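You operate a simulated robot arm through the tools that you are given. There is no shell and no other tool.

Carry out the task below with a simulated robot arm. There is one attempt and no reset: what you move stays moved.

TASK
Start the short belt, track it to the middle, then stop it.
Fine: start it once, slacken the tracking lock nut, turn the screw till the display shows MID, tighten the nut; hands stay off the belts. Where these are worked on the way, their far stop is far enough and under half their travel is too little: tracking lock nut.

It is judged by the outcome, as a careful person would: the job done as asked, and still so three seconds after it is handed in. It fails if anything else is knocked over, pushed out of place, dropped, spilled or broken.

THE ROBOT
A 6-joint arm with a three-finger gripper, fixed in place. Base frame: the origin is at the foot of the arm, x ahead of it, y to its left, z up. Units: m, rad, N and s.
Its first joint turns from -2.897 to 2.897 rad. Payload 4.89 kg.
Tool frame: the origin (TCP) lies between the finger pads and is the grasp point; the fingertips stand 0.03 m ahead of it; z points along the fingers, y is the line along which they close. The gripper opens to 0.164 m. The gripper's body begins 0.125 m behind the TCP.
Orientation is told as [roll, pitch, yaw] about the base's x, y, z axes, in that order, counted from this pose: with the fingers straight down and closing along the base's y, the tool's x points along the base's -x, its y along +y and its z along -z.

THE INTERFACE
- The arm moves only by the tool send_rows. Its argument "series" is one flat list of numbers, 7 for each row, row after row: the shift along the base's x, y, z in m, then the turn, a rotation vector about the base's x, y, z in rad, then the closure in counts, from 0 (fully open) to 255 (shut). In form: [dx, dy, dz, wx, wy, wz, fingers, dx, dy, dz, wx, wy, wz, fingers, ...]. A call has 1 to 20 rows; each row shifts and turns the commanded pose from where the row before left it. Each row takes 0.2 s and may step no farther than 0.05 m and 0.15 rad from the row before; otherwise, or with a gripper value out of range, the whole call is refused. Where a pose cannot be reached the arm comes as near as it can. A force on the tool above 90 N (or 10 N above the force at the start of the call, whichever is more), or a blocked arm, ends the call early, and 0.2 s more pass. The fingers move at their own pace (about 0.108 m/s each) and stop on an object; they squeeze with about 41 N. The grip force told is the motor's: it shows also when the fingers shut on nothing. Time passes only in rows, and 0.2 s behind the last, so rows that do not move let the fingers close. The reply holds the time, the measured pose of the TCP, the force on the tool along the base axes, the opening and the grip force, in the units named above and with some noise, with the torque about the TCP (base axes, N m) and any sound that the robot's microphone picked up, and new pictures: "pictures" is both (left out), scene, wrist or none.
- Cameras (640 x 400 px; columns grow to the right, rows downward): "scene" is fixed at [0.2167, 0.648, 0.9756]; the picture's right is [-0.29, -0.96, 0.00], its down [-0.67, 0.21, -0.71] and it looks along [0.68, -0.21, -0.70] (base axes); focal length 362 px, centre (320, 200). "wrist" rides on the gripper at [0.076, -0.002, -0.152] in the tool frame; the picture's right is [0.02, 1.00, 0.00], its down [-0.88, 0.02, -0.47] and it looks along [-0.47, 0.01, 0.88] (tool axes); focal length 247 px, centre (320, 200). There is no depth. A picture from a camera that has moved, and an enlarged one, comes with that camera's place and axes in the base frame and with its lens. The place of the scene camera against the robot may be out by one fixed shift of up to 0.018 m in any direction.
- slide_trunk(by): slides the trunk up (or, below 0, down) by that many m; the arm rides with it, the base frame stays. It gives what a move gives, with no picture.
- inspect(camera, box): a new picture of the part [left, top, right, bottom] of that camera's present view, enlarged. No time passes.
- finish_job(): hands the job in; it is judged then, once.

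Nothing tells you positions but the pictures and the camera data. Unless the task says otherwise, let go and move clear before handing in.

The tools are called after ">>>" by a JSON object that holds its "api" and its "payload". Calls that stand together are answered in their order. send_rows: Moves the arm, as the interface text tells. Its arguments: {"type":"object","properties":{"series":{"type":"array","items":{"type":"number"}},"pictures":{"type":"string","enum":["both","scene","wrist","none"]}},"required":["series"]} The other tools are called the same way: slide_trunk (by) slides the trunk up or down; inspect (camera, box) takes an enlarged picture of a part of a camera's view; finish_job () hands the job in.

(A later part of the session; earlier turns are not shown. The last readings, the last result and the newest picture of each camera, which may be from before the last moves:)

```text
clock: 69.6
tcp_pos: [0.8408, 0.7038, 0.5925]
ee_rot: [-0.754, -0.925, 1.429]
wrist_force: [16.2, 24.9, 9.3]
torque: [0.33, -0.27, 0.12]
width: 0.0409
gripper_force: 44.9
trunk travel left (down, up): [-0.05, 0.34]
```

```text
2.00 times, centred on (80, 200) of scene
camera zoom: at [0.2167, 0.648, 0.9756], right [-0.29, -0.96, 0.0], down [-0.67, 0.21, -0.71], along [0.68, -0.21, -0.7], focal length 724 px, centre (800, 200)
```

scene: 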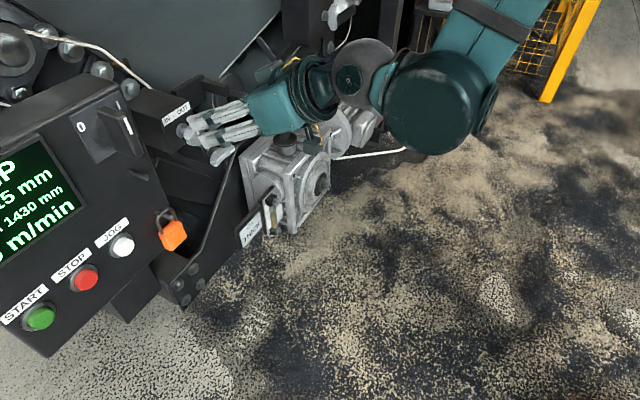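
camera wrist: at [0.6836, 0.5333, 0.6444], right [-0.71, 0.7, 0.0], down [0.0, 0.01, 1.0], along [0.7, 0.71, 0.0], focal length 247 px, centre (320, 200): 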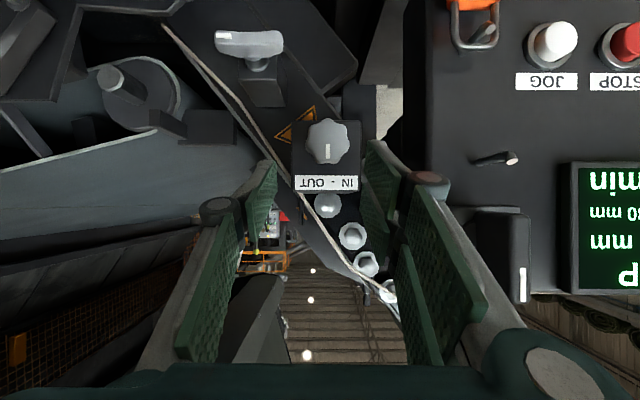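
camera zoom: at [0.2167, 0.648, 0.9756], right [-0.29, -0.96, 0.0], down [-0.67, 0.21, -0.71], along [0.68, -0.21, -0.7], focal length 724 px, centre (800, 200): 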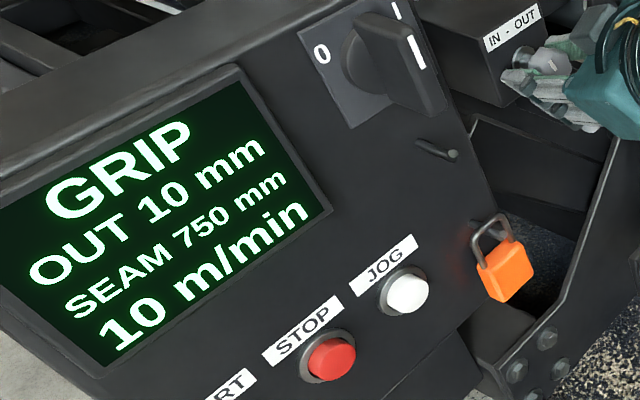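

It is steady at OUT 10 mm. I'll turn about 0.24 rad more and wait again.

>>> {"api": "send_rows", "payload": {"series": [0.0003, 0.0012, 0.0002, -0.085, -0.085, 0, 255, -0.0003, 0.0003, -0.0003, -0.085, -0.085, 0, 255, 0, 0, 0, 0, 0, 0, 255, 0, 0, 0, 0, 0, 0, 255, 0, 0, 0, 0, 0, 0, 255, 0, 0, 0, 0, 0, 0, 255, 0, 0, 0, 0, 0, 0, 255, 0, 0, 0, 0, 0, 0, 255, 0, 0, 0, 0, 0, 0, 255, 0, 0, 0, 0, 0, 0, 255, 0, 0, 0, 0, 0, 0, 255, 0, 0, 0, 0, 0, 0, 255, 0, 0, 0, 0, 0, 0, 255, 0, 0, 0, 0, 0, 0, 255, 0, 0, 0, 0, 0, 0, 255, 0, 0, 0, 0, 0, 0, 255, 0, 0, 0, 0, 0, 0, 255], "pictures": "none"}}

>>> {"api": "inspect", "payload": {"camera": "scene", "box": [0, 100, 160, 300]}}

>>> {"api": "inspect", "payload": {"camera": "wrist", "box": [200, 100, 440, 250]}}

```text
clock: 73.2
tcp_pos: [0.8395, 0.7044, 0.5909]
ee_rot: [-1.02, -0.76, 1.631]
wrist_force: [-31.2, -9.7, -25.5]
torque: [-0.48, 0.69, 0.3]
width: 0.0409
gripper_force: 45.5
trunk travel left (down, up): [-0.05, 0.34]
```

```text
2.00 times, centred on (80, 200) of scene
camera zoom: at [0.2167, 0.648, 0.9756], right [-0.29, -0.96, 0.0], down [-0.67, 0.21, -0.71], along [0.68, -0.21, -0.7], focal length 724 px, centre (800, 200)
```

zoom: 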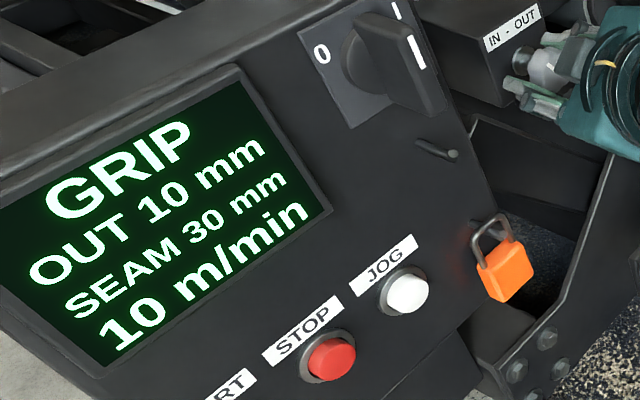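

```text
2.67 times, centred on (320, 175) of wrist
camera zoom: at [0.7173, 0.5868, 0.597], right [-0.56, 0.54, -0.63], down [-0.44, 0.45, 0.77], along [0.71, 0.71, -0.01], focal length 659 px, centre (320, 267)
```

zoom: 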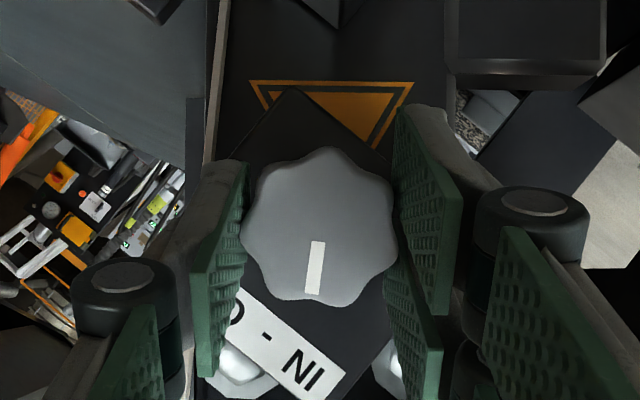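

The knob follows well, at about 0.68 rad. I'll turn another 0.24 rad and wait.

>>> {"api": "send_rows", "payload": {"series": [-0.0015, -0.0002, -0.001, -0.085, -0.085, 0, 255, -0.0001, 0.0001, -0.0005, -0.085, -0.085, 0, 255, 0, 0, 0, 0, 0, 0, 255, 0, 0, 0, 0, 0, 0, 255, 0, 0, 0, 0, 0, 0, 255, 0, 0, 0, 0, 0, 0, 255, 0, 0, 0, 0, 0, 0, 255, 0, 0, 0, 0, 0, 0, 255, 0, 0, 0, 0, 0, 0, 255, 0, 0, 0, 0, 0, 0, 255, 0, 0, 0, 0, 0, 0, 255, 0, 0, 0, 0, 0, 0, 255, 0, 0, 0, 0, 0, 0, 255, 0, 0, 0, 0, 0, 0, 255, 0, 0, 0, 0, 0, 0, 255, 0, 0, 0, 0, 0, 0, 255, 0, 0, 0, 0, 0, 0, 255], "pictures": "none"}}

>>> {"api": "inspect", "payload": {"camera": "scene", "box": [0, 100, 160, 300]}}

```text
clock: 76.8
tcp_pos: [0.8394, 0.7048, 0.5911]
ee_rot: [-1.21, -0.573, 1.745]
wrist_force: [20.5, 7.7, 2.8]
torque: [0.09, -0.13, -0.16]
width: 0.0407
gripper_force: 44.9
trunk travel left (down, up): [-0.05, 0.34]
```

```text
2.00 times, centred on (80, 200) of scene
camera zoom: at [0.2167, 0.648, 0.9756], right [-0.29, -0.96, 0.0], down [-0.67, 0.21, -0.71], along [0.68, -0.21, -0.7], focal length 724 px, centre (800, 200)
```

zoom: 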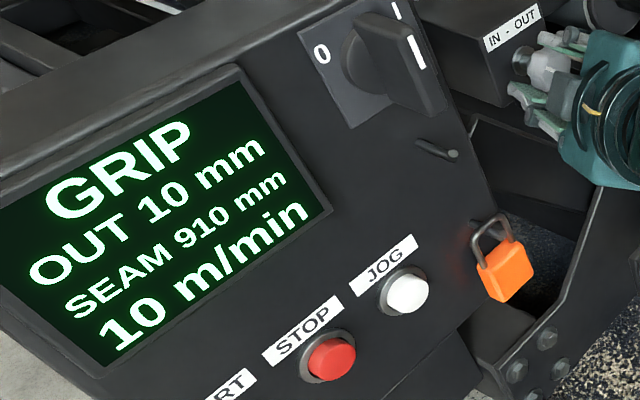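

It still reads OUT 10 mm at about 0.92 rad. I'll wait without turning to see where the belt settles.

>>> {"api": "send_rows", "payload": {"series": [0, 0, 0, 0, 0, 0, 255, 0, 0, 0, 0, 0, 0, 255, 0, 0, 0, 0, 0, 0, 255, 0, 0, 0, 0, 0, 0, 255, 0, 0, 0, 0, 0, 0, 255, 0, 0, 0, 0, 0, 0, 255, 0, 0, 0, 0, 0, 0, 255, 0, 0, 0, 0, 0, 0, 255, 0, 0, 0, 0, 0, 0, 255, 0, 0, 0, 0, 0, 0, 255, 0, 0, 0, 0, 0, 0, 255, 0, 0, 0, 0, 0, 0, 255, 0, 0, 0, 0, 0, 0, 255, 0, 0, 0, 0, 0, 0, 255, 0, 0, 0, 0, 0, 0, 255, 0, 0, 0, 0, 0, 0, 255, 0, 0, 0, 0, 0, 0, 255, 0, 0, 0, 0, 0, 0, 255, 0, 0, 0, 0, 0, 0, 255, 0, 0, 0, 0, 0, 0, 255], "pictures": "none"}}

>>> {"api": "inspect", "payload": {"camera": "scene", "box": [0, 100, 160, 300]}}

```text
clock: 81.0
tcp_pos: [0.8396, 0.7053, 0.5906]
ee_rot: [-1.212, -0.57, 1.747]
wrist_force: [3.1, -8.8, -3.8]
torque: [-0.11, 0.06, -0.18]
width: 0.0409
gripper_force: 45.2
trunk travel left (down, up): [-0.05, 0.34]
```

```text
2.00 times, centred on (80, 200) of scene
camera zoom: at [0.2167, 0.648, 0.9756], right [-0.29, -0.96, 0.0], down [-0.67, 0.21, -0.71], along [0.68, -0.21, -0.7], focal length 724 px, centre (800, 200)
```

zoom: 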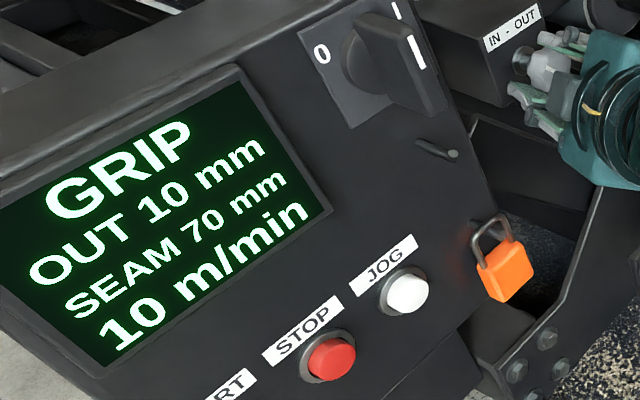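

It is steady at OUT 10 mm, so the knob needs more turning overall. I'll continue counter-clockwise as far as reach allows.

>>> {"api": "send_rows", "payload": {"series": [0, 0, -0.0004, -0.085, -0.085, 0, 255, 0.0001, -0.0001, -0.0006, -0.085, -0.085, 0, 255, 0.0002, -0.0002, -0.0007, -0.085, -0.085, 0, 255], "pictures": "none"}}

>>> {"api": "inspect", "payload": {"camera": "wrist", "box": [200, 100, 440, 250]}}

>>> {"api": "inspect", "payload": {"camera": "scene", "box": [0, 60, 320, 260]}}

```text
clock: 81.8
tcp_pos: [0.8379, 0.7072, 0.5895]
ee_rot: [-1.424, -0.265, 1.836]
wrist_force: [-29.3, -6.6, -8.5]
torque: [-0.07, 0.15, 0.4]
width: 0.0404
gripper_force: 45.2
trunk travel left (down, up): [-0.05, 0.34]
```

```text
2.67 times, centred on (320, 175) of wrist
camera zoom: at [0.713, 0.5894, 0.5917], right [-0.21, 0.19, -0.96], down [-0.67, 0.68, 0.28], along [0.71, 0.7, -0.01], focal length 659 px, centre (320, 267)
```

zoom: 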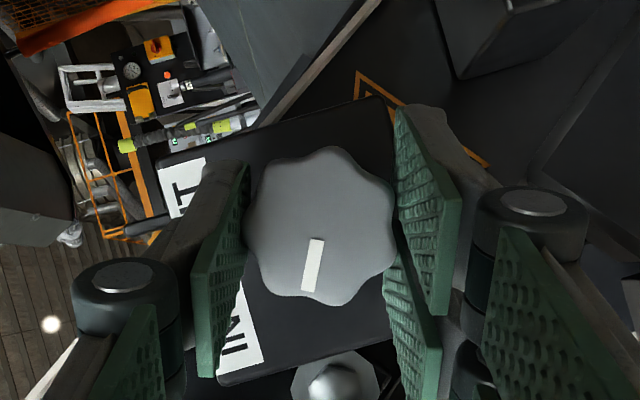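

```text
2.00 times, centred on (160, 160) of scene
camera zoom: at [0.2167, 0.648, 0.9756], right [-0.29, -0.96, 0.0], down [-0.67, 0.21, -0.71], along [0.68, -0.21, -0.7], focal length 724 px, centre (640, 280)
```

zoom: 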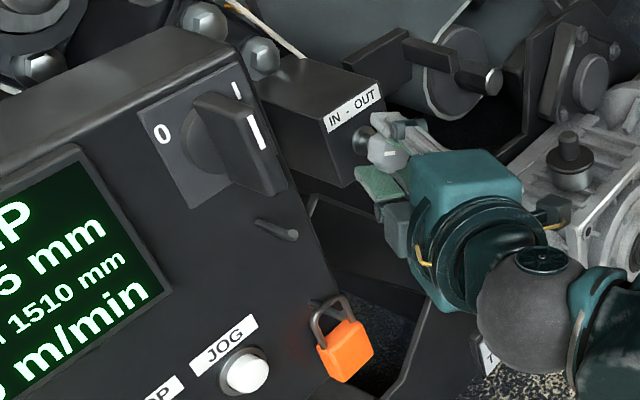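

The turn went smoothly to about 1.28 rad and the display seems to be dropping. I'll wait and read it.

>>> {"api": "send_rows", "payload": {"series": [-0.001, 0.0003, -0.0003, 0, 0, 0, 255, 0, 0, 0, 0, 0, 0, 255, 0, 0, 0, 0, 0, 0, 255, 0, 0, 0, 0, 0, 0, 255, 0, 0, 0, 0, 0, 0, 255, 0, 0, 0, 0, 0, 0, 255, 0, 0, 0, 0, 0, 0, 255, 0, 0, 0, 0, 0, 0, 255, 0, 0, 0, 0, 0, 0, 255, 0, 0, 0, 0, 0, 0, 255, 0, 0, 0, 0, 0, 0, 255, 0, 0, 0, 0, 0, 0, 255, 0, 0, 0, 0, 0, 0, 255, 0, 0, 0, 0, 0, 0, 255, 0, 0, 0, 0, 0, 0, 255, 0, 0, 0, 0, 0, 0, 255], "pictures": "none"}}

>>> {"api": "inspect", "payload": {"camera": "scene", "box": [0, 100, 160, 300]}}

```text
clock: 85.2
tcp_pos: [0.8374, 0.7066, 0.589]
ee_rot: [-1.422, -0.267, 1.835]
wrist_force: [-3.3, 12.0, 15.3]
torque: [0.15, -0.25, 0.24]
width: 0.0404
gripper_force: 45.7
trunk travel left (down, up): [-0.05, 0.34]
```

```text
2.00 times, centred on (80, 200) of scene
camera zoom: at [0.2167, 0.648, 0.9756], right [-0.29, -0.96, 0.0], down [-0.67, 0.21, -0.71], along [0.68, -0.21, -0.7], focal length 724 px, centre (800, 200)
```

zoom: 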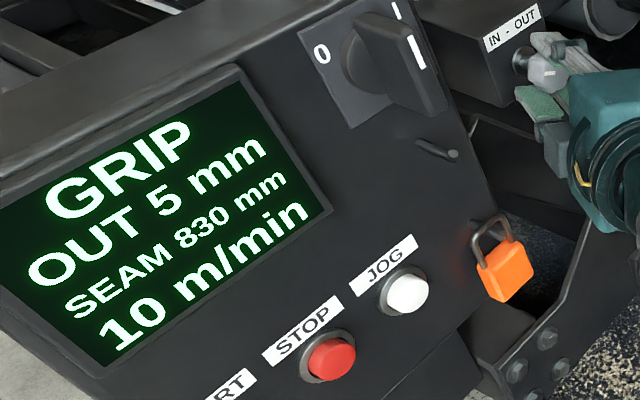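

The display reads OUT 5 mm at about 1.28 rad, so roughly 0.8 rad more should centre it. I'll continue in steps.

>>> {"api": "send_rows", "payload": {"series": [0.0002, -0.0002, 0, -0.085, -0.085, 0, 255, 0.0003, -0.0003, -0.0007, -0.085, -0.085, 0, 255, 0.0003, -0.0003, -0.0007, -0.085, -0.085, 0, 255], "pictures": "none"}}

>>> {"api": "inspect", "payload": {"camera": "wrist", "box": [200, 100, 440, 250]}}

>>> {"api": "inspect", "payload": {"camera": "scene", "box": [0, 60, 320, 260]}}

```text
clock: 86.0
tcp_pos: [0.8383, 0.7056, 0.5874]
ee_rot: [-1.601, 0.048, 1.854]
wrist_force: [-7.1, 20.3, 0.4]
torque: [0.07, -0.15, 0.33]
width: 0.0406
gripper_force: 45.1
trunk travel left (down, up): [-0.05, 0.34]
```

```text
2.67 times, centred on (320, 175) of wrist
camera zoom: at [0.7126, 0.5899, 0.5874], right [0.05, -0.06, -1.0], down [-0.7, 0.71, -0.08], along [0.71, 0.7, -0.01], focal length 659 px, centre (320, 267)
```

zoom: 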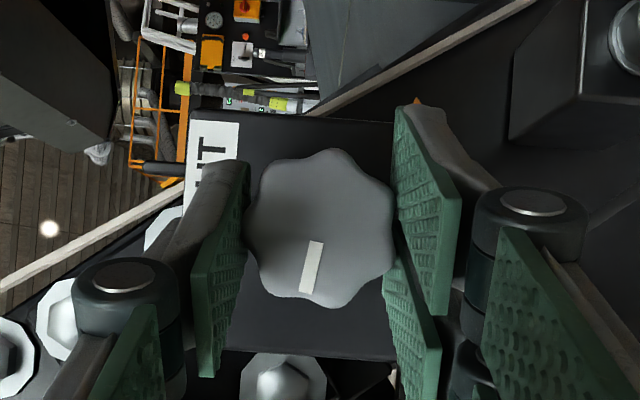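

```text
2.00 times, centred on (160, 160) of scene
camera zoom: at [0.2167, 0.648, 0.9756], right [-0.29, -0.96, 0.0], down [-0.67, 0.21, -0.71], along [0.68, -0.21, -0.7], focal length 724 px, centre (640, 280)
```

zoom: 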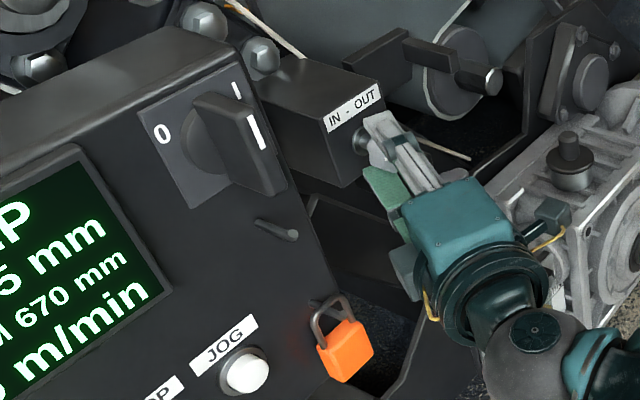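

The knob follows fine at about 1.64 rad. I'll turn 0.24 rad more, then wait.

>>> {"api": "send_rows", "payload": {"series": [0.0004, -0.0006, -0.0005, -0.085, -0.085, 0, 255, 0.0004, -0.0004, -0.0005, -0.085, -0.085, 0, 255, 0, 0, 0, 0, 0, 0, 255, 0, 0, 0, 0, 0, 0, 255, 0, 0, 0, 0, 0, 0, 255, 0, 0, 0, 0, 0, 0, 255, 0, 0, 0, 0, 0, 0, 255, 0, 0, 0, 0, 0, 0, 255, 0, 0, 0, 0, 0, 0, 255, 0, 0, 0, 0, 0, 0, 255, 0, 0, 0, 0, 0, 0, 255, 0, 0, 0, 0, 0, 0, 255, 0, 0, 0, 0, 0, 0, 255, 0, 0, 0, 0, 0, 0, 255, 0, 0, 0, 0, 0, 0, 255, 0, 0, 0, 0, 0, 0, 255, 0, 0, 0, 0, 0, 0, 255], "pictures": "none"}}

>>> {"api": "inspect", "payload": {"camera": "scene", "box": [0, 100, 160, 300]}}

>>> {"api": "inspect", "payload": {"camera": "wrist", "box": [200, 100, 440, 250]}}

```text
clock: 89.6
tcp_pos: [0.8411, 0.7047, 0.5861]
ee_rot: [-1.717, 0.259, 1.835]
wrist_force: [-26.2, 0.2, -16.6]
torque: [-0.17, 0.23, 0.33]
width: 0.0405
gripper_force: 45.2
trunk travel left (down, up): [-0.05, 0.34]
```

```text
2.00 times, centred on (80, 200) of scene
camera zoom: at [0.2167, 0.648, 0.9756], right [-0.29, -0.96, 0.0], down [-0.67, 0.21, -0.71], along [0.68, -0.21, -0.7], focal length 724 px, centre (800, 200)
```

zoom: 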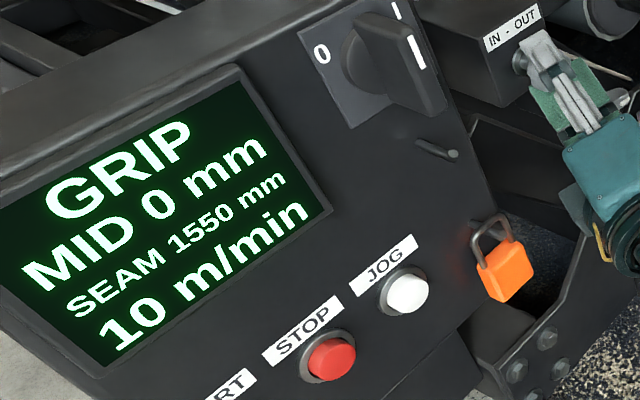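

```text
2.67 times, centred on (320, 175) of wrist
camera zoom: at [0.7148, 0.5892, 0.5853], right [0.21, -0.23, -0.95], down [-0.66, 0.68, -0.31], along [0.72, 0.7, -0.01], focal length 659 px, centre (320, 267)
```

zoom: 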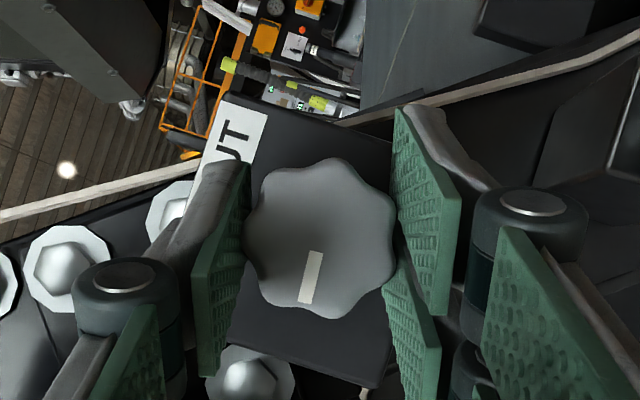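

The display now reads MID 0 mm. I'll hold for a few seconds to confirm it stays there.

>>> {"api": "send_rows", "payload": {"series": [-0.0008, -0.0002, -0.0006, 0, 0, 0, 255, 0, 0, 0, 0, 0, 0, 255, 0, 0, 0, 0, 0, 0, 255, 0, 0, 0, 0, 0, 0, 255, 0, 0, 0, 0, 0, 0, 255, 0, 0, 0, 0, 0, 0, 255, 0, 0, 0, 0, 0, 0, 255, 0, 0, 0, 0, 0, 0, 255, 0, 0, 0, 0, 0, 0, 255, 0, 0, 0, 0, 0, 0, 255, 0, 0, 0, 0, 0, 0, 255, 0, 0, 0, 0, 0, 0, 255, 0, 0, 0, 0, 0, 0, 255, 0, 0, 0, 0, 0, 0, 255, 0, 0, 0, 0, 0, 0, 255, 0, 0, 0, 0, 0, 0, 255, 0, 0, 0, 0, 0, 0, 255, 0, 0, 0, 0, 0, 0, 255, 0, 0, 0, 0, 0, 0, 255, 0, 0, 0, 0, 0, 0, 255], "pictures": "none"}}

>>> {"api": "inspect", "payload": {"camera": "scene", "box": [0, 100, 160, 300]}}

```text
clock: 93.8
tcp_pos: [0.841, 0.7041, 0.5852]
ee_rot: [-1.717, 0.257, 1.834]
wrist_force: [22.8, -18.1, 3.9]
torque: [0.16, -0.11, -0.65]
width: 0.0404
gripper_force: 44.9
trunk travel left (down, up): [-0.05, 0.34]
```

```text
2.00 times, centred on (80, 200) of scene
camera zoom: at [0.2167, 0.648, 0.9756], right [-0.29, -0.96, 0.0], down [-0.67, 0.21, -0.71], along [0.68, -0.21, -0.7], focal length 724 px, centre (800, 200)
```

zoom: 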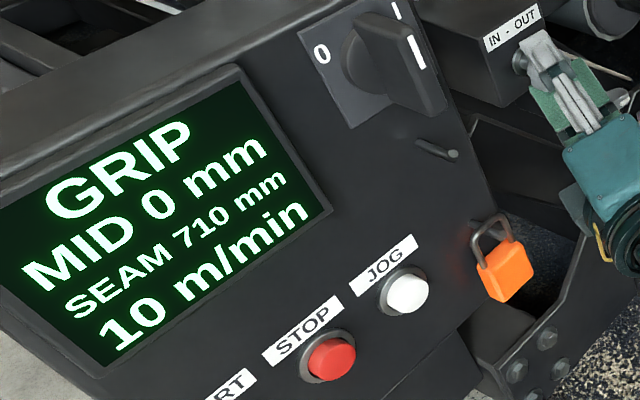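

MID 0 mm holds steady. I'll release the knob without disturbing it, back out along the tool axis, and unwind the wrist in free space.

>>> {"api": "send_rows", "payload": {"series": [0, 0, 0, 0, 0, 0, 150, 0, 0, 0, 0, 0, 0, 150, -0.0283, -0.0089, -0.0044, 0, 0, 0, 150, -0.0283, -0.0089, -0.0044, 0, 0, 0, 150]}}

>>> {"api": "inspect", "payload": {"camera": "wrist", "box": [160, 60, 480, 260]}}

>>> {"api": "inspect", "payload": {"camera": "scene", "box": [0, 60, 320, 260]}}

```text
clock: 94.8
tcp_pos: [0.812, 0.7275, 0.5852]
ee_rot: [-1.717, 0.259, 1.835]
wrist_force: [-0.4, -0.3, 0.7]
torque: [0.0, 0.0, 0.03]
width: 0.0676
gripper_force: 0.0
out of reach, approached as far as the arm can: row 3, 4
trunk travel left (down, up): [-0.05, 0.34]
camera wrist: at [0.6867, 0.6124, 0.5834], right [0.21, -0.23, -0.95], down [-0.66, 0.68, -0.31], along [0.72, 0.7, -0.01], focal length 247 px, centre (320, 200)
```

scene: 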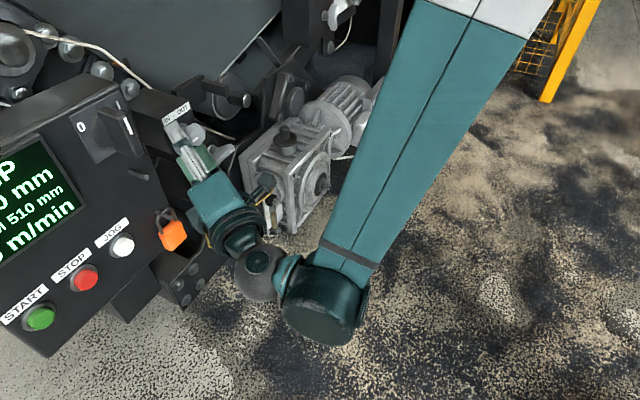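
wrist: 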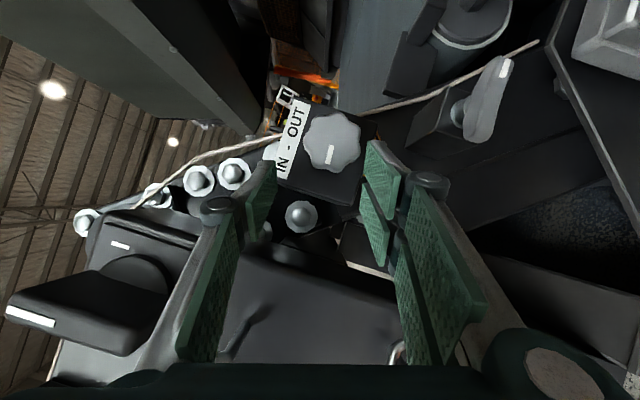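

```text
2.00 times, centred on (320, 160) of wrist
camera zoom: at [0.6867, 0.6124, 0.5834], right [0.21, -0.23, -0.95], down [-0.66, 0.68, -0.31], along [0.72, 0.7, -0.01], focal length 494 px, centre (320, 280)
```

zoom: 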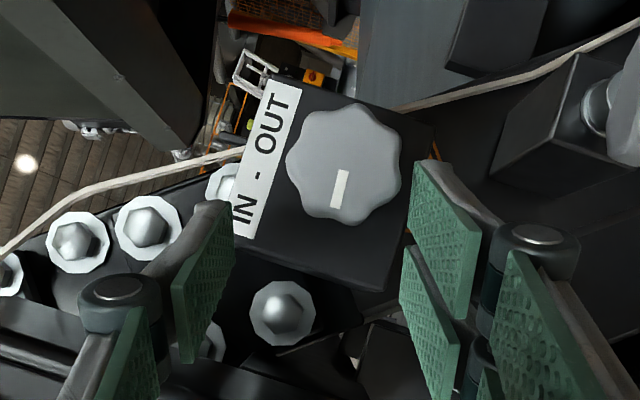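

```text
2.00 times, centred on (160, 160) of scene
camera zoom: at [0.2167, 0.648, 0.9756], right [-0.29, -0.96, 0.0], down [-0.67, 0.21, -0.71], along [0.68, -0.21, -0.7], focal length 724 px, centre (640, 280)
```

zoom: 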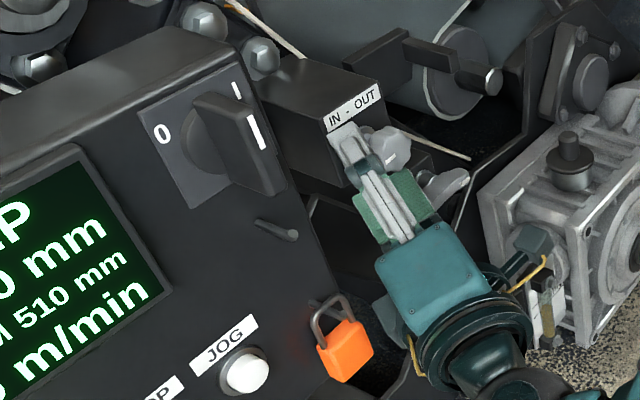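

The retreat was clipped sideways, but the knob wasn't disturbed and the display still shows 0 mm. I'll close the fingers to stay slim, then unwind while rising and backing away.

>>> {"api": "send_rows", "payload": {"series": [0, 0, 0.003, 0, 0, 0, 255, -0.001, 0.001, 0.006, 0, 0, 0, 255, -0.0025, -0.0015, 0.006, 0.083, 0.083, 0, 255, -0.0025, -0.0015, 0.006, 0.083, 0.083, 0, 255, -0.0025, -0.0015, 0.006, 0.083, 0.083, 0, 255, -0.0025, -0.0015, 0.006, 0.083, 0.083, 0, 255]}}

>>> {"api": "inspect", "payload": {"camera": "scene", "box": [0, 60, 320, 260]}}

```text
clock: 95.3
tcp_pos: [0.8152, 0.726, 0.5764]
ee_rot: [-1.707, 0.248, 1.837]
wrist_force: [12.2, -1.5, -85.5]
torque: [1.7, 2.99, 0.11]
width: 0.0416
gripper_force: 42.4
trunk travel left (down, up): [-0.05, 0.34]
stopped in row 2: the force on the tool passed its limit at 92 N (the readings are from after the stop); the commanded pose is now the measured one
camera wrist: at [0.6891, 0.6104, 0.577], right [0.2, -0.22, -0.95], down [-0.67, 0.68, -0.3], along [0.72, 0.7, -0.01], focal length 247 px, centre (320, 200)
```

scene: 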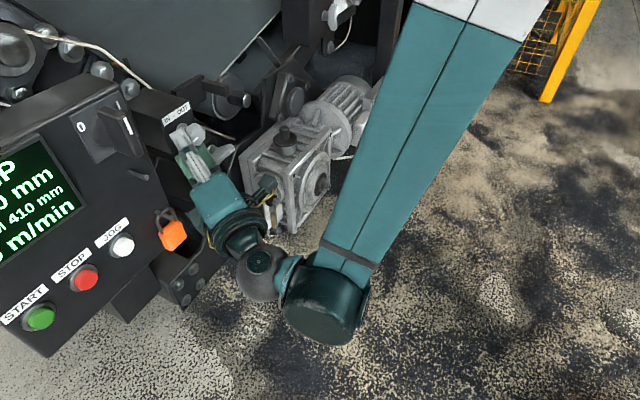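
wrist: 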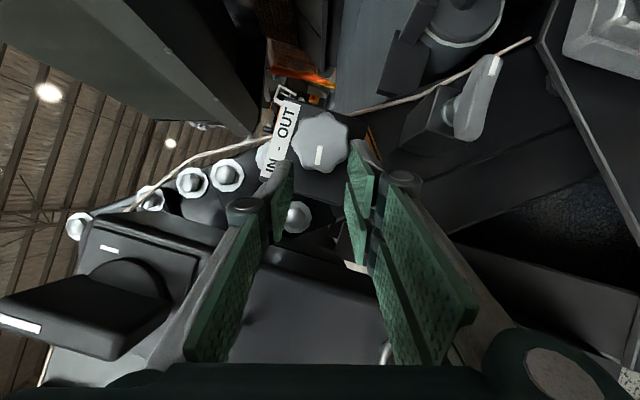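

```text
2.00 times, centred on (160, 160) of scene
camera zoom: at [0.2167, 0.648, 0.9756], right [-0.29, -0.96, 0.0], down [-0.67, 0.21, -0.71], along [0.68, -0.21, -0.7], focal length 724 px, centre (640, 280)
```

zoom: 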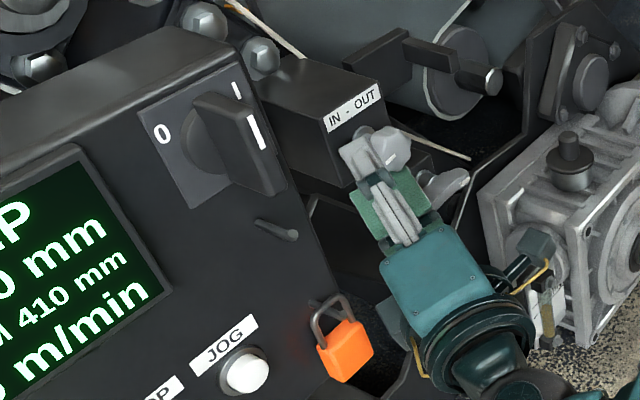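

The closing fingers caught the edge of the knob. I'll open again, move left clear of it, and check the display and the knob.

>>> {"api": "send_rows", "payload": {"series": [0, 0, 0, 0, 0, 0, 150, 0, 0, 0, 0, 0, 0, 150, -0.0106, 0.0106, 0, 0, 0, 0, 150, -0.0106, 0.0106, 0, 0, 0, 0, 150]}}

>>> {"api": "inspect", "payload": {"camera": "wrist", "box": [160, 60, 480, 260]}}

>>> {"api": "inspect", "payload": {"camera": "scene", "box": [0, 60, 320, 260]}}

```text
clock: 96.3
tcp_pos: [0.7932, 0.7473, 0.5868]
ee_rot: [-1.715, 0.254, 1.834]
wrist_force: [-0.9, 0.2, 0.3]
torque: [0.0, -0.01, 0.0]
width: 0.0676
gripper_force: 0.1
trunk travel left (down, up): [-0.05, 0.34]
camera wrist: at [0.6673, 0.6318, 0.5852], right [0.21, -0.22, -0.95], down [-0.67, 0.68, -0.3], along [0.72, 0.7, -0.01], focal length 247 px, centre (320, 200)
```

scene: 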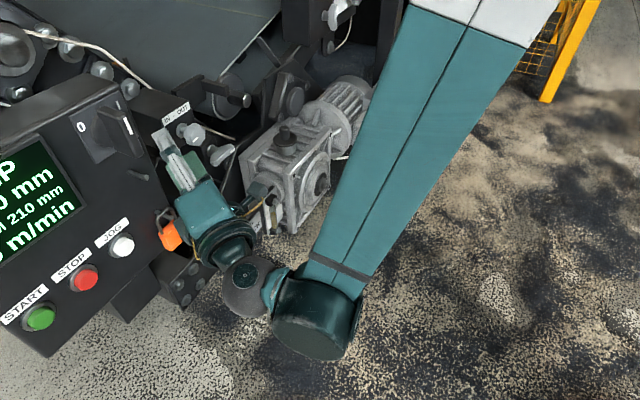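
wrist: 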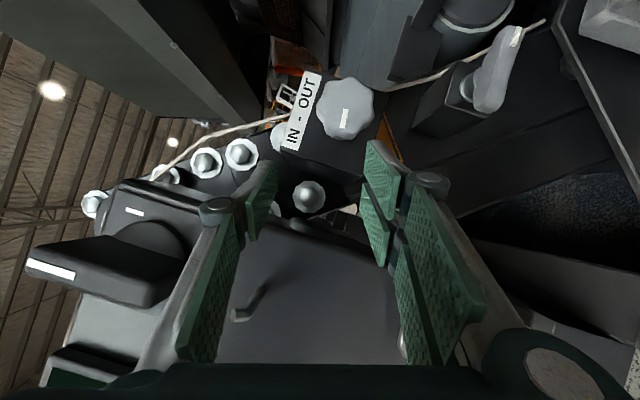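

```text
2.00 times, centred on (320, 160) of wrist
camera zoom: at [0.6673, 0.6318, 0.5852], right [0.21, -0.22, -0.95], down [-0.67, 0.68, -0.3], along [0.72, 0.7, -0.01], focal length 494 px, centre (320, 280)
```

zoom: 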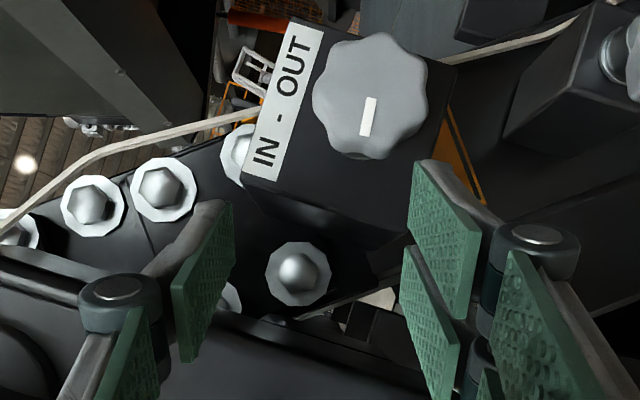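

```text
2.00 times, centred on (160, 160) of scene
camera zoom: at [0.2167, 0.648, 0.9756], right [-0.29, -0.96, 0.0], down [-0.67, 0.21, -0.71], along [0.68, -0.21, -0.7], focal length 724 px, centre (640, 280)
```

zoom: 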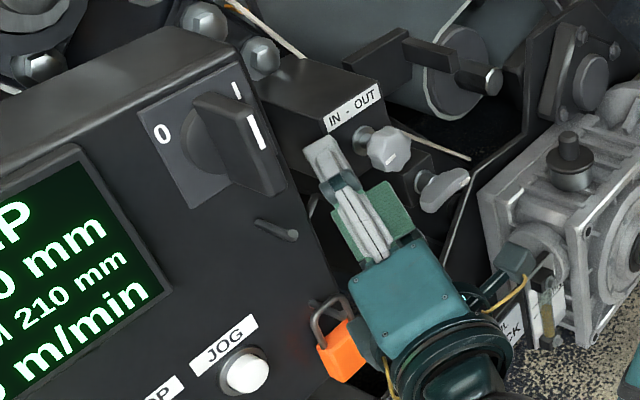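

The knob looks undisturbed and the display still reads 0 mm. The gripper is clear now, so I'll unwind while rising and backing off.

>>> {"api": "send_rows", "payload": {"series": [0, 0, 0.004, 0, 0, 0, 200, -0.002, -0.002, 0.006, 0.083, 0.083, 0, 255, -0.003, -0.003, 0.006, 0.083, 0.083, 0, 255, -0.003, -0.003, 0.006, 0.083, 0.083, 0, 255, -0.003, -0.003, 0.006, 0.083, 0.083, 0, 255, -0.003, -0.003, 0.006, 0.083, 0.083, 0, 255, -0.003, -0.003, 0.006, 0.083, 0.083, 0, 255, -0.003, -0.003, 0.006, 0.083, 0.083, 0, 255]}}

```text
clock: 98.1
tcp_pos: [0.7715, 0.7279, 0.6323]
ee_rot: [-1.292, -0.461, 1.788]
wrist_force: [0.2, 1.4, -1.9]
torque: [0.03, -0.09, -0.09]
width: 0.0001
gripper_force: 40.6
trunk travel left (down, up): [-0.05, 0.34]
camera wrist: at [0.6465, 0.6107, 0.636], right [-0.36, 0.34, -0.87], down [-0.61, 0.62, 0.49], along [0.71, 0.7, -0.01], focal length 247 px, centre (320, 200)
```

scene: 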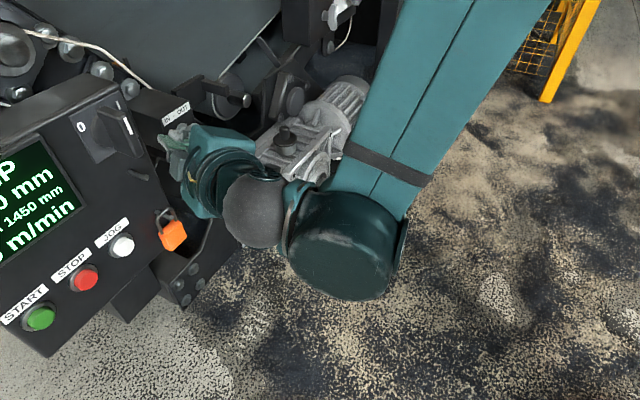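
wrist: 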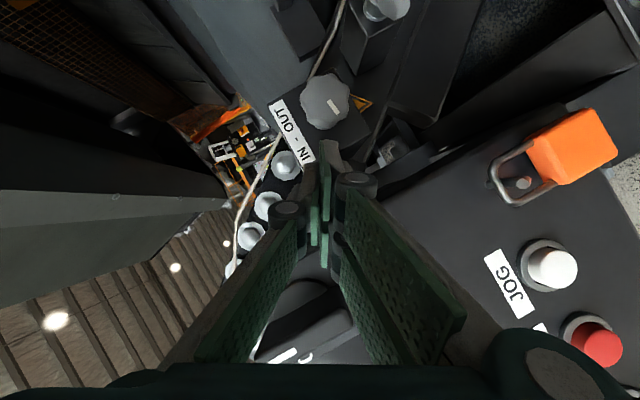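

I'll keep unwinding to neutral while backing off slightly.

>>> {"api": "send_rows", "payload": {"series": [-0.002, -0.002, 0.002, 0.083, 0.083, 0, 255, -0.002, -0.002, 0.002, 0.083, 0.083, 0, 255, -0.002, -0.002, 0.002, 0.083, 0.083, 0, 255, -0.002, -0.002, 0.002, 0.083, 0.083, 0, 255, -0.002, -0.002, 0, 0.083, 0.083, 0, 255, -0.002, -0.002, 0, 0.083, 0.083, 0, 255, -0.002, -0.002, 0, 0.083, 0.083, 0, 255, -0.002, -0.002, 0, 0.083, 0.083, 0, 255, 0, 0, 0, 0.083, 0.083, 0, 255]}}

>>> {"api": "inspect", "payload": {"camera": "scene", "box": [0, 60, 320, 260]}}

```text
clock: 100.1
tcp_pos: [0.7557, 0.7105, 0.6397]
ee_rot: [0.043, -1.067, 0.747]
wrist_force: [-0.1, -0.3, 0.3]
torque: [0.03, 0.01, -0.06]
width: 0.0001
gripper_force: 41.0
trunk travel left (down, up): [-0.05, 0.34]
camera wrist: at [0.6352, 0.5907, 0.6464], right [-0.71, 0.7, 0.0], down [0.01, 0.01, 1.0], along [0.7, 0.71, -0.01], focal length 247 px, centre (320, 200)
```

scene: 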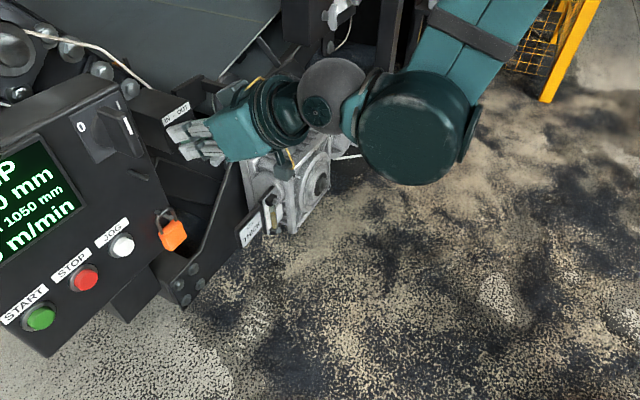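
wrist: 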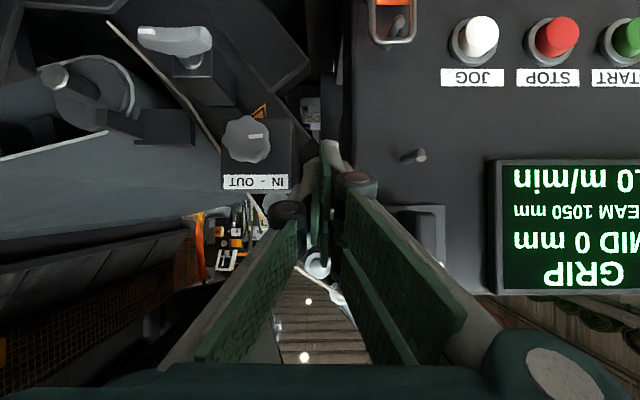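

```text
2.00 times, centred on (160, 160) of scene
camera zoom: at [0.2167, 0.648, 0.9756], right [-0.29, -0.96, 0.0], down [-0.67, 0.21, -0.71], along [0.68, -0.21, -0.7], focal length 724 px, centre (640, 280)
```

zoom: 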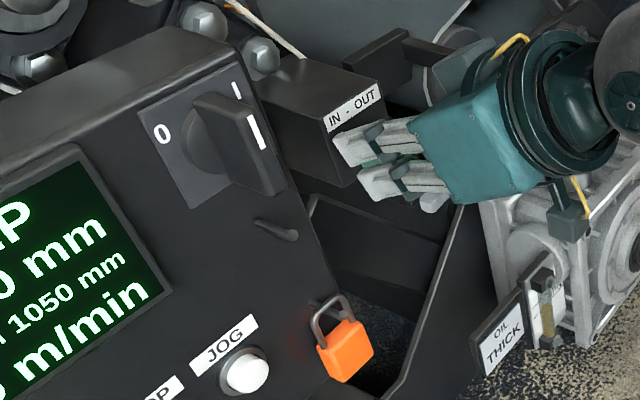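

The tool is neutral again and the display shows MID 0 mm. The wing is level, so I can take it by its ends with the fingers horizontal. I'll move across, open, and lower to it.

>>> {"api": "send_rows", "payload": {"series": [0.0274, -0.0274, 0, 0, 0, 0, 255, 0.0274, -0.0274, 0, 0, 0, 0, 255, 0.0274, -0.0274, 0, 0, 0, 0, 200, 0.0274, -0.0274, 0, 0, 0, 0, 120, 0.004, 0.004, -0.0335, 0, 0, 0, 75, 0.004, 0.004, -0.0335, 0, 0, 0, 75, 0.004, 0.004, -0.0335, 0, 0, 0, 75, 0.004, 0.004, -0.0335, 0, 0, 0, 75]}}

>>> {"api": "inspect", "payload": {"camera": "wrist", "box": [160, 40, 480, 240]}}

```text
clock: 101.9
tcp_pos: [0.8783, 0.6161, 0.505]
ee_rot: [0.04, -1.069, 0.749]
wrist_force: [0.1, -0.6, 0.6]
torque: [-0.08, 0.07, -0.04]
width: 0.116
gripper_force: 0.2
trunk travel left (down, up): [-0.05, 0.34]
camera wrist: at [0.7594, 0.4942, 0.5113], right [-0.71, 0.7, 0.0], down [0.01, 0.01, 1.0], along [0.7, 0.71, -0.01], focal length 247 px, centre (320, 200)
```

scene: 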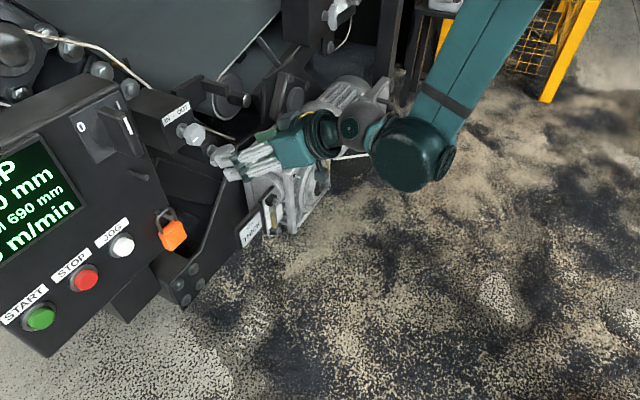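
wrist: 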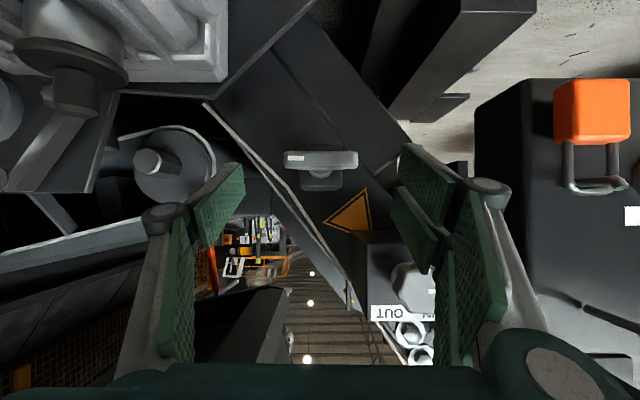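

```text
2.00 times, centred on (320, 140) of wrist
camera zoom: at [0.7594, 0.4942, 0.5113], right [-0.71, 0.7, 0.0], down [0.01, 0.01, 1.0], along [0.7, 0.71, -0.01], focal length 494 px, centre (320, 320)
```

zoom: 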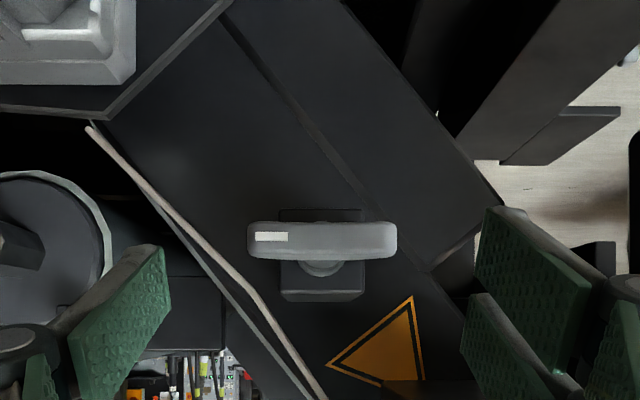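

The wing is exactly level and centred between the fingers. I'll advance and close on its ends.

>>> {"api": "send_rows", "payload": {"series": [0.0205, 0.0195, -0.0145, 0, 0, 0, 75, 0.0205, 0.0195, -0.0145, 0, 0, 0, 75, 0, 0, 0, 0, 0, 0, 255, 0, 0, 0, 0, 0, 0, 255], "pictures": "none"}}

>>> {"api": "inspect", "payload": {"camera": "wrist", "box": [160, 60, 480, 260]}}

```text
clock: 102.9
tcp_pos: [0.9193, 0.6567, 0.4761]
ee_rot: [0.044, -1.064, 0.751]
wrist_force: [-27.2, 13.2, 2.3]
torque: [0.22, 0.04, 0.63]
width: 0.0737
gripper_force: 45.0
trunk travel left (down, up): [-0.05, 0.34]
```

```text
2.00 times, centred on (320, 160) of wrist
camera zoom: at [0.7989, 0.5353, 0.4823], right [-0.72, 0.7, 0.0], down [0.01, 0.01, 1.0], along [0.7, 0.72, -0.01], focal length 494 px, centre (320, 280)
```

zoom: 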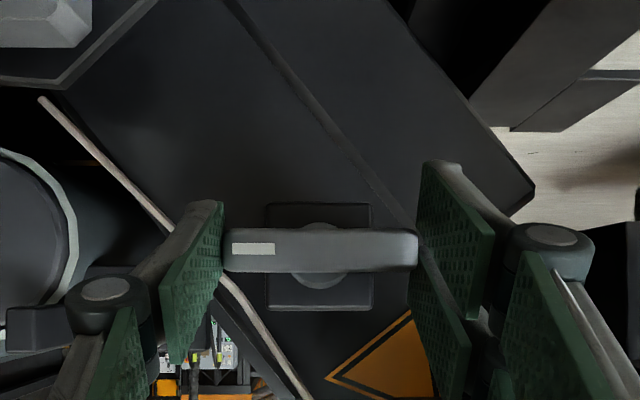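

The grip is on at 74 mm. I'll turn counter-clockwise to tighten, following the arc about the pivot.

>>> {"api": "send_rows", "payload": {"series": [-0.0017, 0.0017, -0.0001, -0.085, -0.085, 0, 255, -0.0011, 0.0011, -0.0003, -0.085, -0.085, 0, 255, -0.001, 0.001, -0.0004, -0.085, -0.085, 0, 255, -0.001, 0.001, -0.0006, -0.085, -0.085, 0, 255], "pictures": "none"}}

>>> {"api": "inspect", "payload": {"camera": "wrist", "box": [160, 60, 480, 260]}}

```text
clock: 103.9
tcp_pos: [0.9176, 0.6603, 0.4748]
ee_rot: [-0.803, -0.899, 1.468]
wrist_force: [-35.3, -9.0, -1.9]
torque: [-0.07, 0.15, 0.48]
width: 0.0736
gripper_force: 44.6
trunk travel left (down, up): [-0.05, 0.34]
```

```text
2.00 times, centred on (320, 160) of wrist
camera zoom: at [0.7956, 0.5415, 0.4811], right [-0.63, 0.62, -0.46], down [-0.32, 0.33, 0.89], along [0.7, 0.71, -0.01], focal length 494 px, centre (320, 280)
```

zoom: 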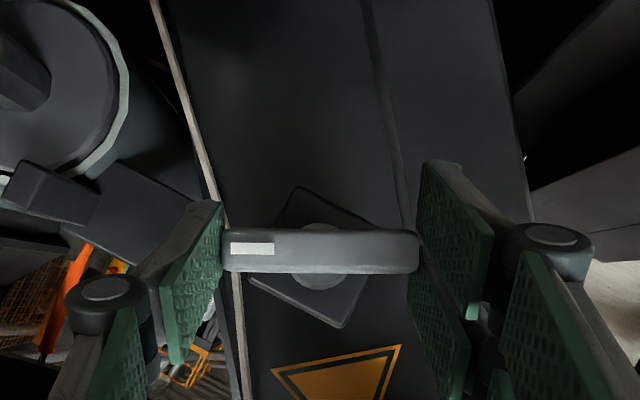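

The wing follows, now about 62° from tight. I'll continue.

>>> {"api": "send_rows", "payload": {"series": [-0.0021, 0.0005, -0.0008, -0.085, -0.085, 0, 255, -0.0009, 0.0009, -0.0009, -0.085, -0.085, 0, 255, -0.0007, 0.0007, -0.001, -0.085, -0.085, 0, 255, -0.0006, 0.0006, -0.0011, -0.085, -0.085, 0, 255], "pictures": "none"}}

>>> {"api": "inspect", "payload": {"camera": "wrist", "box": [160, 60, 480, 260]}}

>>> {"api": "inspect", "payload": {"camera": "scene", "box": [0, 60, 320, 260]}}

```text
clock: 104.9
tcp_pos: [0.9157, 0.662, 0.4727]
ee_rot: [-1.235, -0.544, 1.76]
wrist_force: [55.6, 2.0, 28.1]
torque: [0.02, -0.43, 0.29]
width: 0.0737
gripper_force: 44.9
trunk travel left (down, up): [-0.05, 0.34]
```

```text
2.00 times, centred on (320, 160) of wrist
camera zoom: at [0.7917, 0.5454, 0.4775], right [-0.41, 0.4, -0.82], down [-0.57, 0.59, 0.57], along [0.71, 0.7, -0.01], focal length 494 px, centre (320, 280)
```

zoom: 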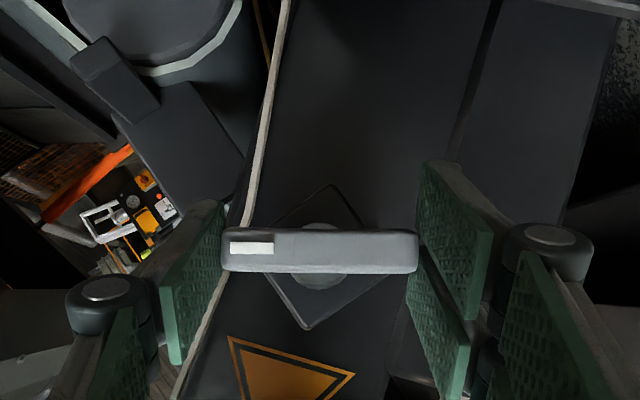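

```text
2.00 times, centred on (160, 160) of scene
camera zoom: at [0.2167, 0.648, 0.9756], right [-0.29, -0.96, 0.0], down [-0.67, 0.21, -0.71], along [0.68, -0.21, -0.7], focal length 724 px, centre (640, 280)
```

zoom: 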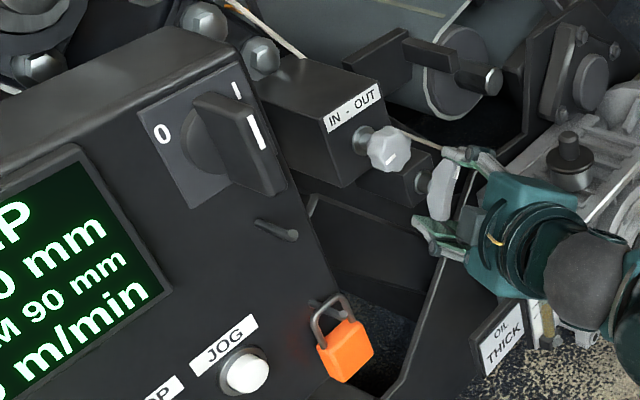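

It is about 35° from tight and the grip is good. I'll relieve the side load and continue.

>>> {"api": "send_rows", "payload": {"series": [0.0018, 0.0002, 0, -0.085, -0.085, 0, 255, -0.0004, 0.0004, -0.0012, -0.085, -0.085, 0, 255, -0.0003, 0.0003, -0.0012, -0.085, -0.085, 0, 255], "pictures": "none"}}

>>> {"api": "inspect", "payload": {"camera": "wrist", "box": [160, 60, 480, 260]}}

```text
clock: 105.6
tcp_pos: [0.9075, 0.6666, 0.4763]
ee_rot: [-1.375, -0.329, 1.826]
wrist_force: [6.4, 23.1, -72.9]
torque: [0.53, 1.15, 0.31]
width: 0.0751
gripper_force: 44.9
out of reach, approached as far as the arm can: row 2, 3
trunk travel left (down, up): [-0.05, 0.34]
stopped in row 3: the force on the tool passed its limit at 100 N (the readings are from after the stop); the commanded pose is now the measured one
```

```text
2.00 times, centred on (320, 160) of wrist
camera zoom: at [0.7826, 0.5502, 0.4804], right [-0.26, 0.24, -0.93], down [-0.66, 0.67, 0.36], along [0.71, 0.71, -0.02], focal length 494 px, centre (320, 280)
```

zoom: 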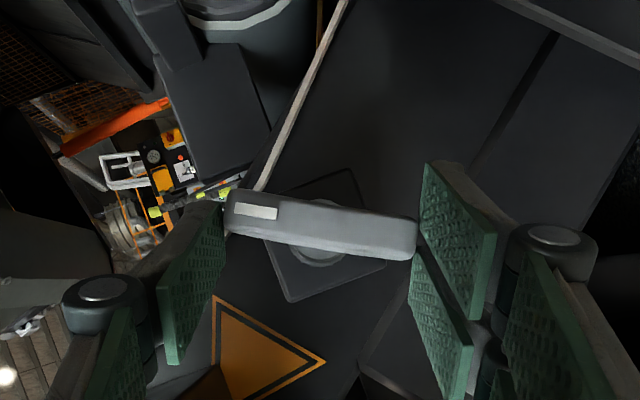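

The arm reached its limit and the grip slipped slightly, with the wing about 20–30° short of tight. I'll open, slide left clear of the wing, close the fingers, and unwind to neutral for a final grip on its flats.

>>> {"api": "send_rows", "payload": {"series": [0, 0, 0, 0, 0, 0, 75, 0, 0, 0, 0, 0, 0, 75, -0.017, 0.017, 0, 0, 0, 0, 75, -0.017, 0.017, 0, 0, 0, 0, 75, -0.012, 0.012, 0, 0, 0, 0, 75]}}

>>> {"api": "inspect", "payload": {"camera": "wrist", "box": [160, 40, 480, 240]}}

>>> {"api": "inspect", "payload": {"camera": "scene", "box": [0, 60, 320, 260]}}

```text
clock: 106.8
tcp_pos: [0.8598, 0.709, 0.4851]
ee_rot: [-1.378, -0.33, 1.824]
wrist_force: [0.4, 0.3, -1.0]
torque: [0.03, -0.02, 0.06]
width: 0.1159
gripper_force: 0.1
trunk travel left (down, up): [-0.05, 0.34]
camera wrist: at [0.7355, 0.5929, 0.49], right [-0.26, 0.24, -0.94], down [-0.66, 0.67, 0.35], along [0.71, 0.71, -0.02], focal length 247 px, centre (320, 200)
```

scene: 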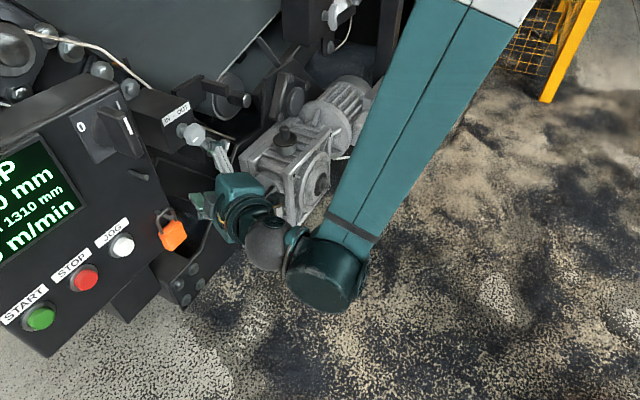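
wrist: 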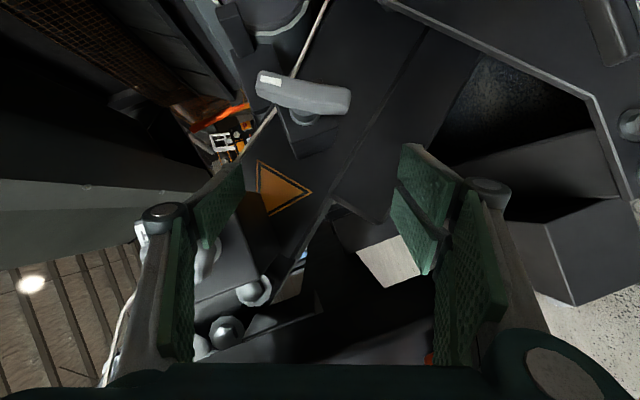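

```text
2.00 times, centred on (320, 140) of wrist
camera zoom: at [0.7355, 0.5929, 0.49], right [-0.26, 0.24, -0.94], down [-0.66, 0.67, 0.35], along [0.71, 0.71, -0.02], focal length 494 px, centre (320, 320)
```

zoom: 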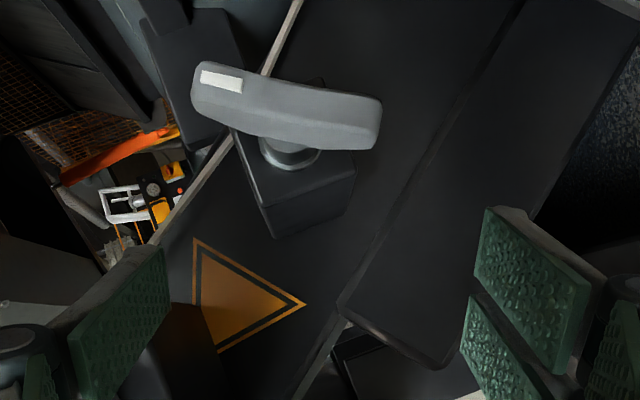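

```text
2.00 times, centred on (160, 160) of scene
camera zoom: at [0.2167, 0.648, 0.9756], right [-0.29, -0.96, 0.0], down [-0.67, 0.21, -0.71], along [0.68, -0.21, -0.7], focal length 724 px, centre (640, 280)
```

zoom: 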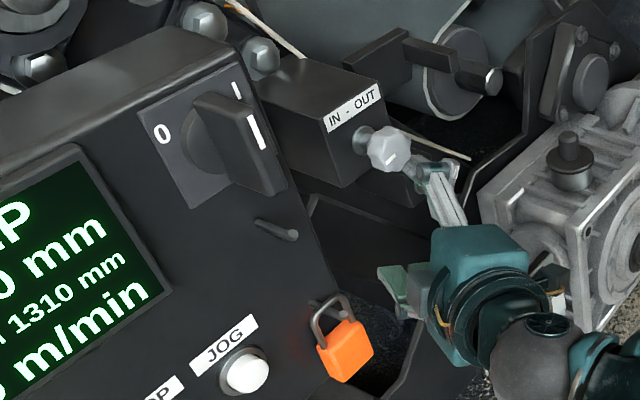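

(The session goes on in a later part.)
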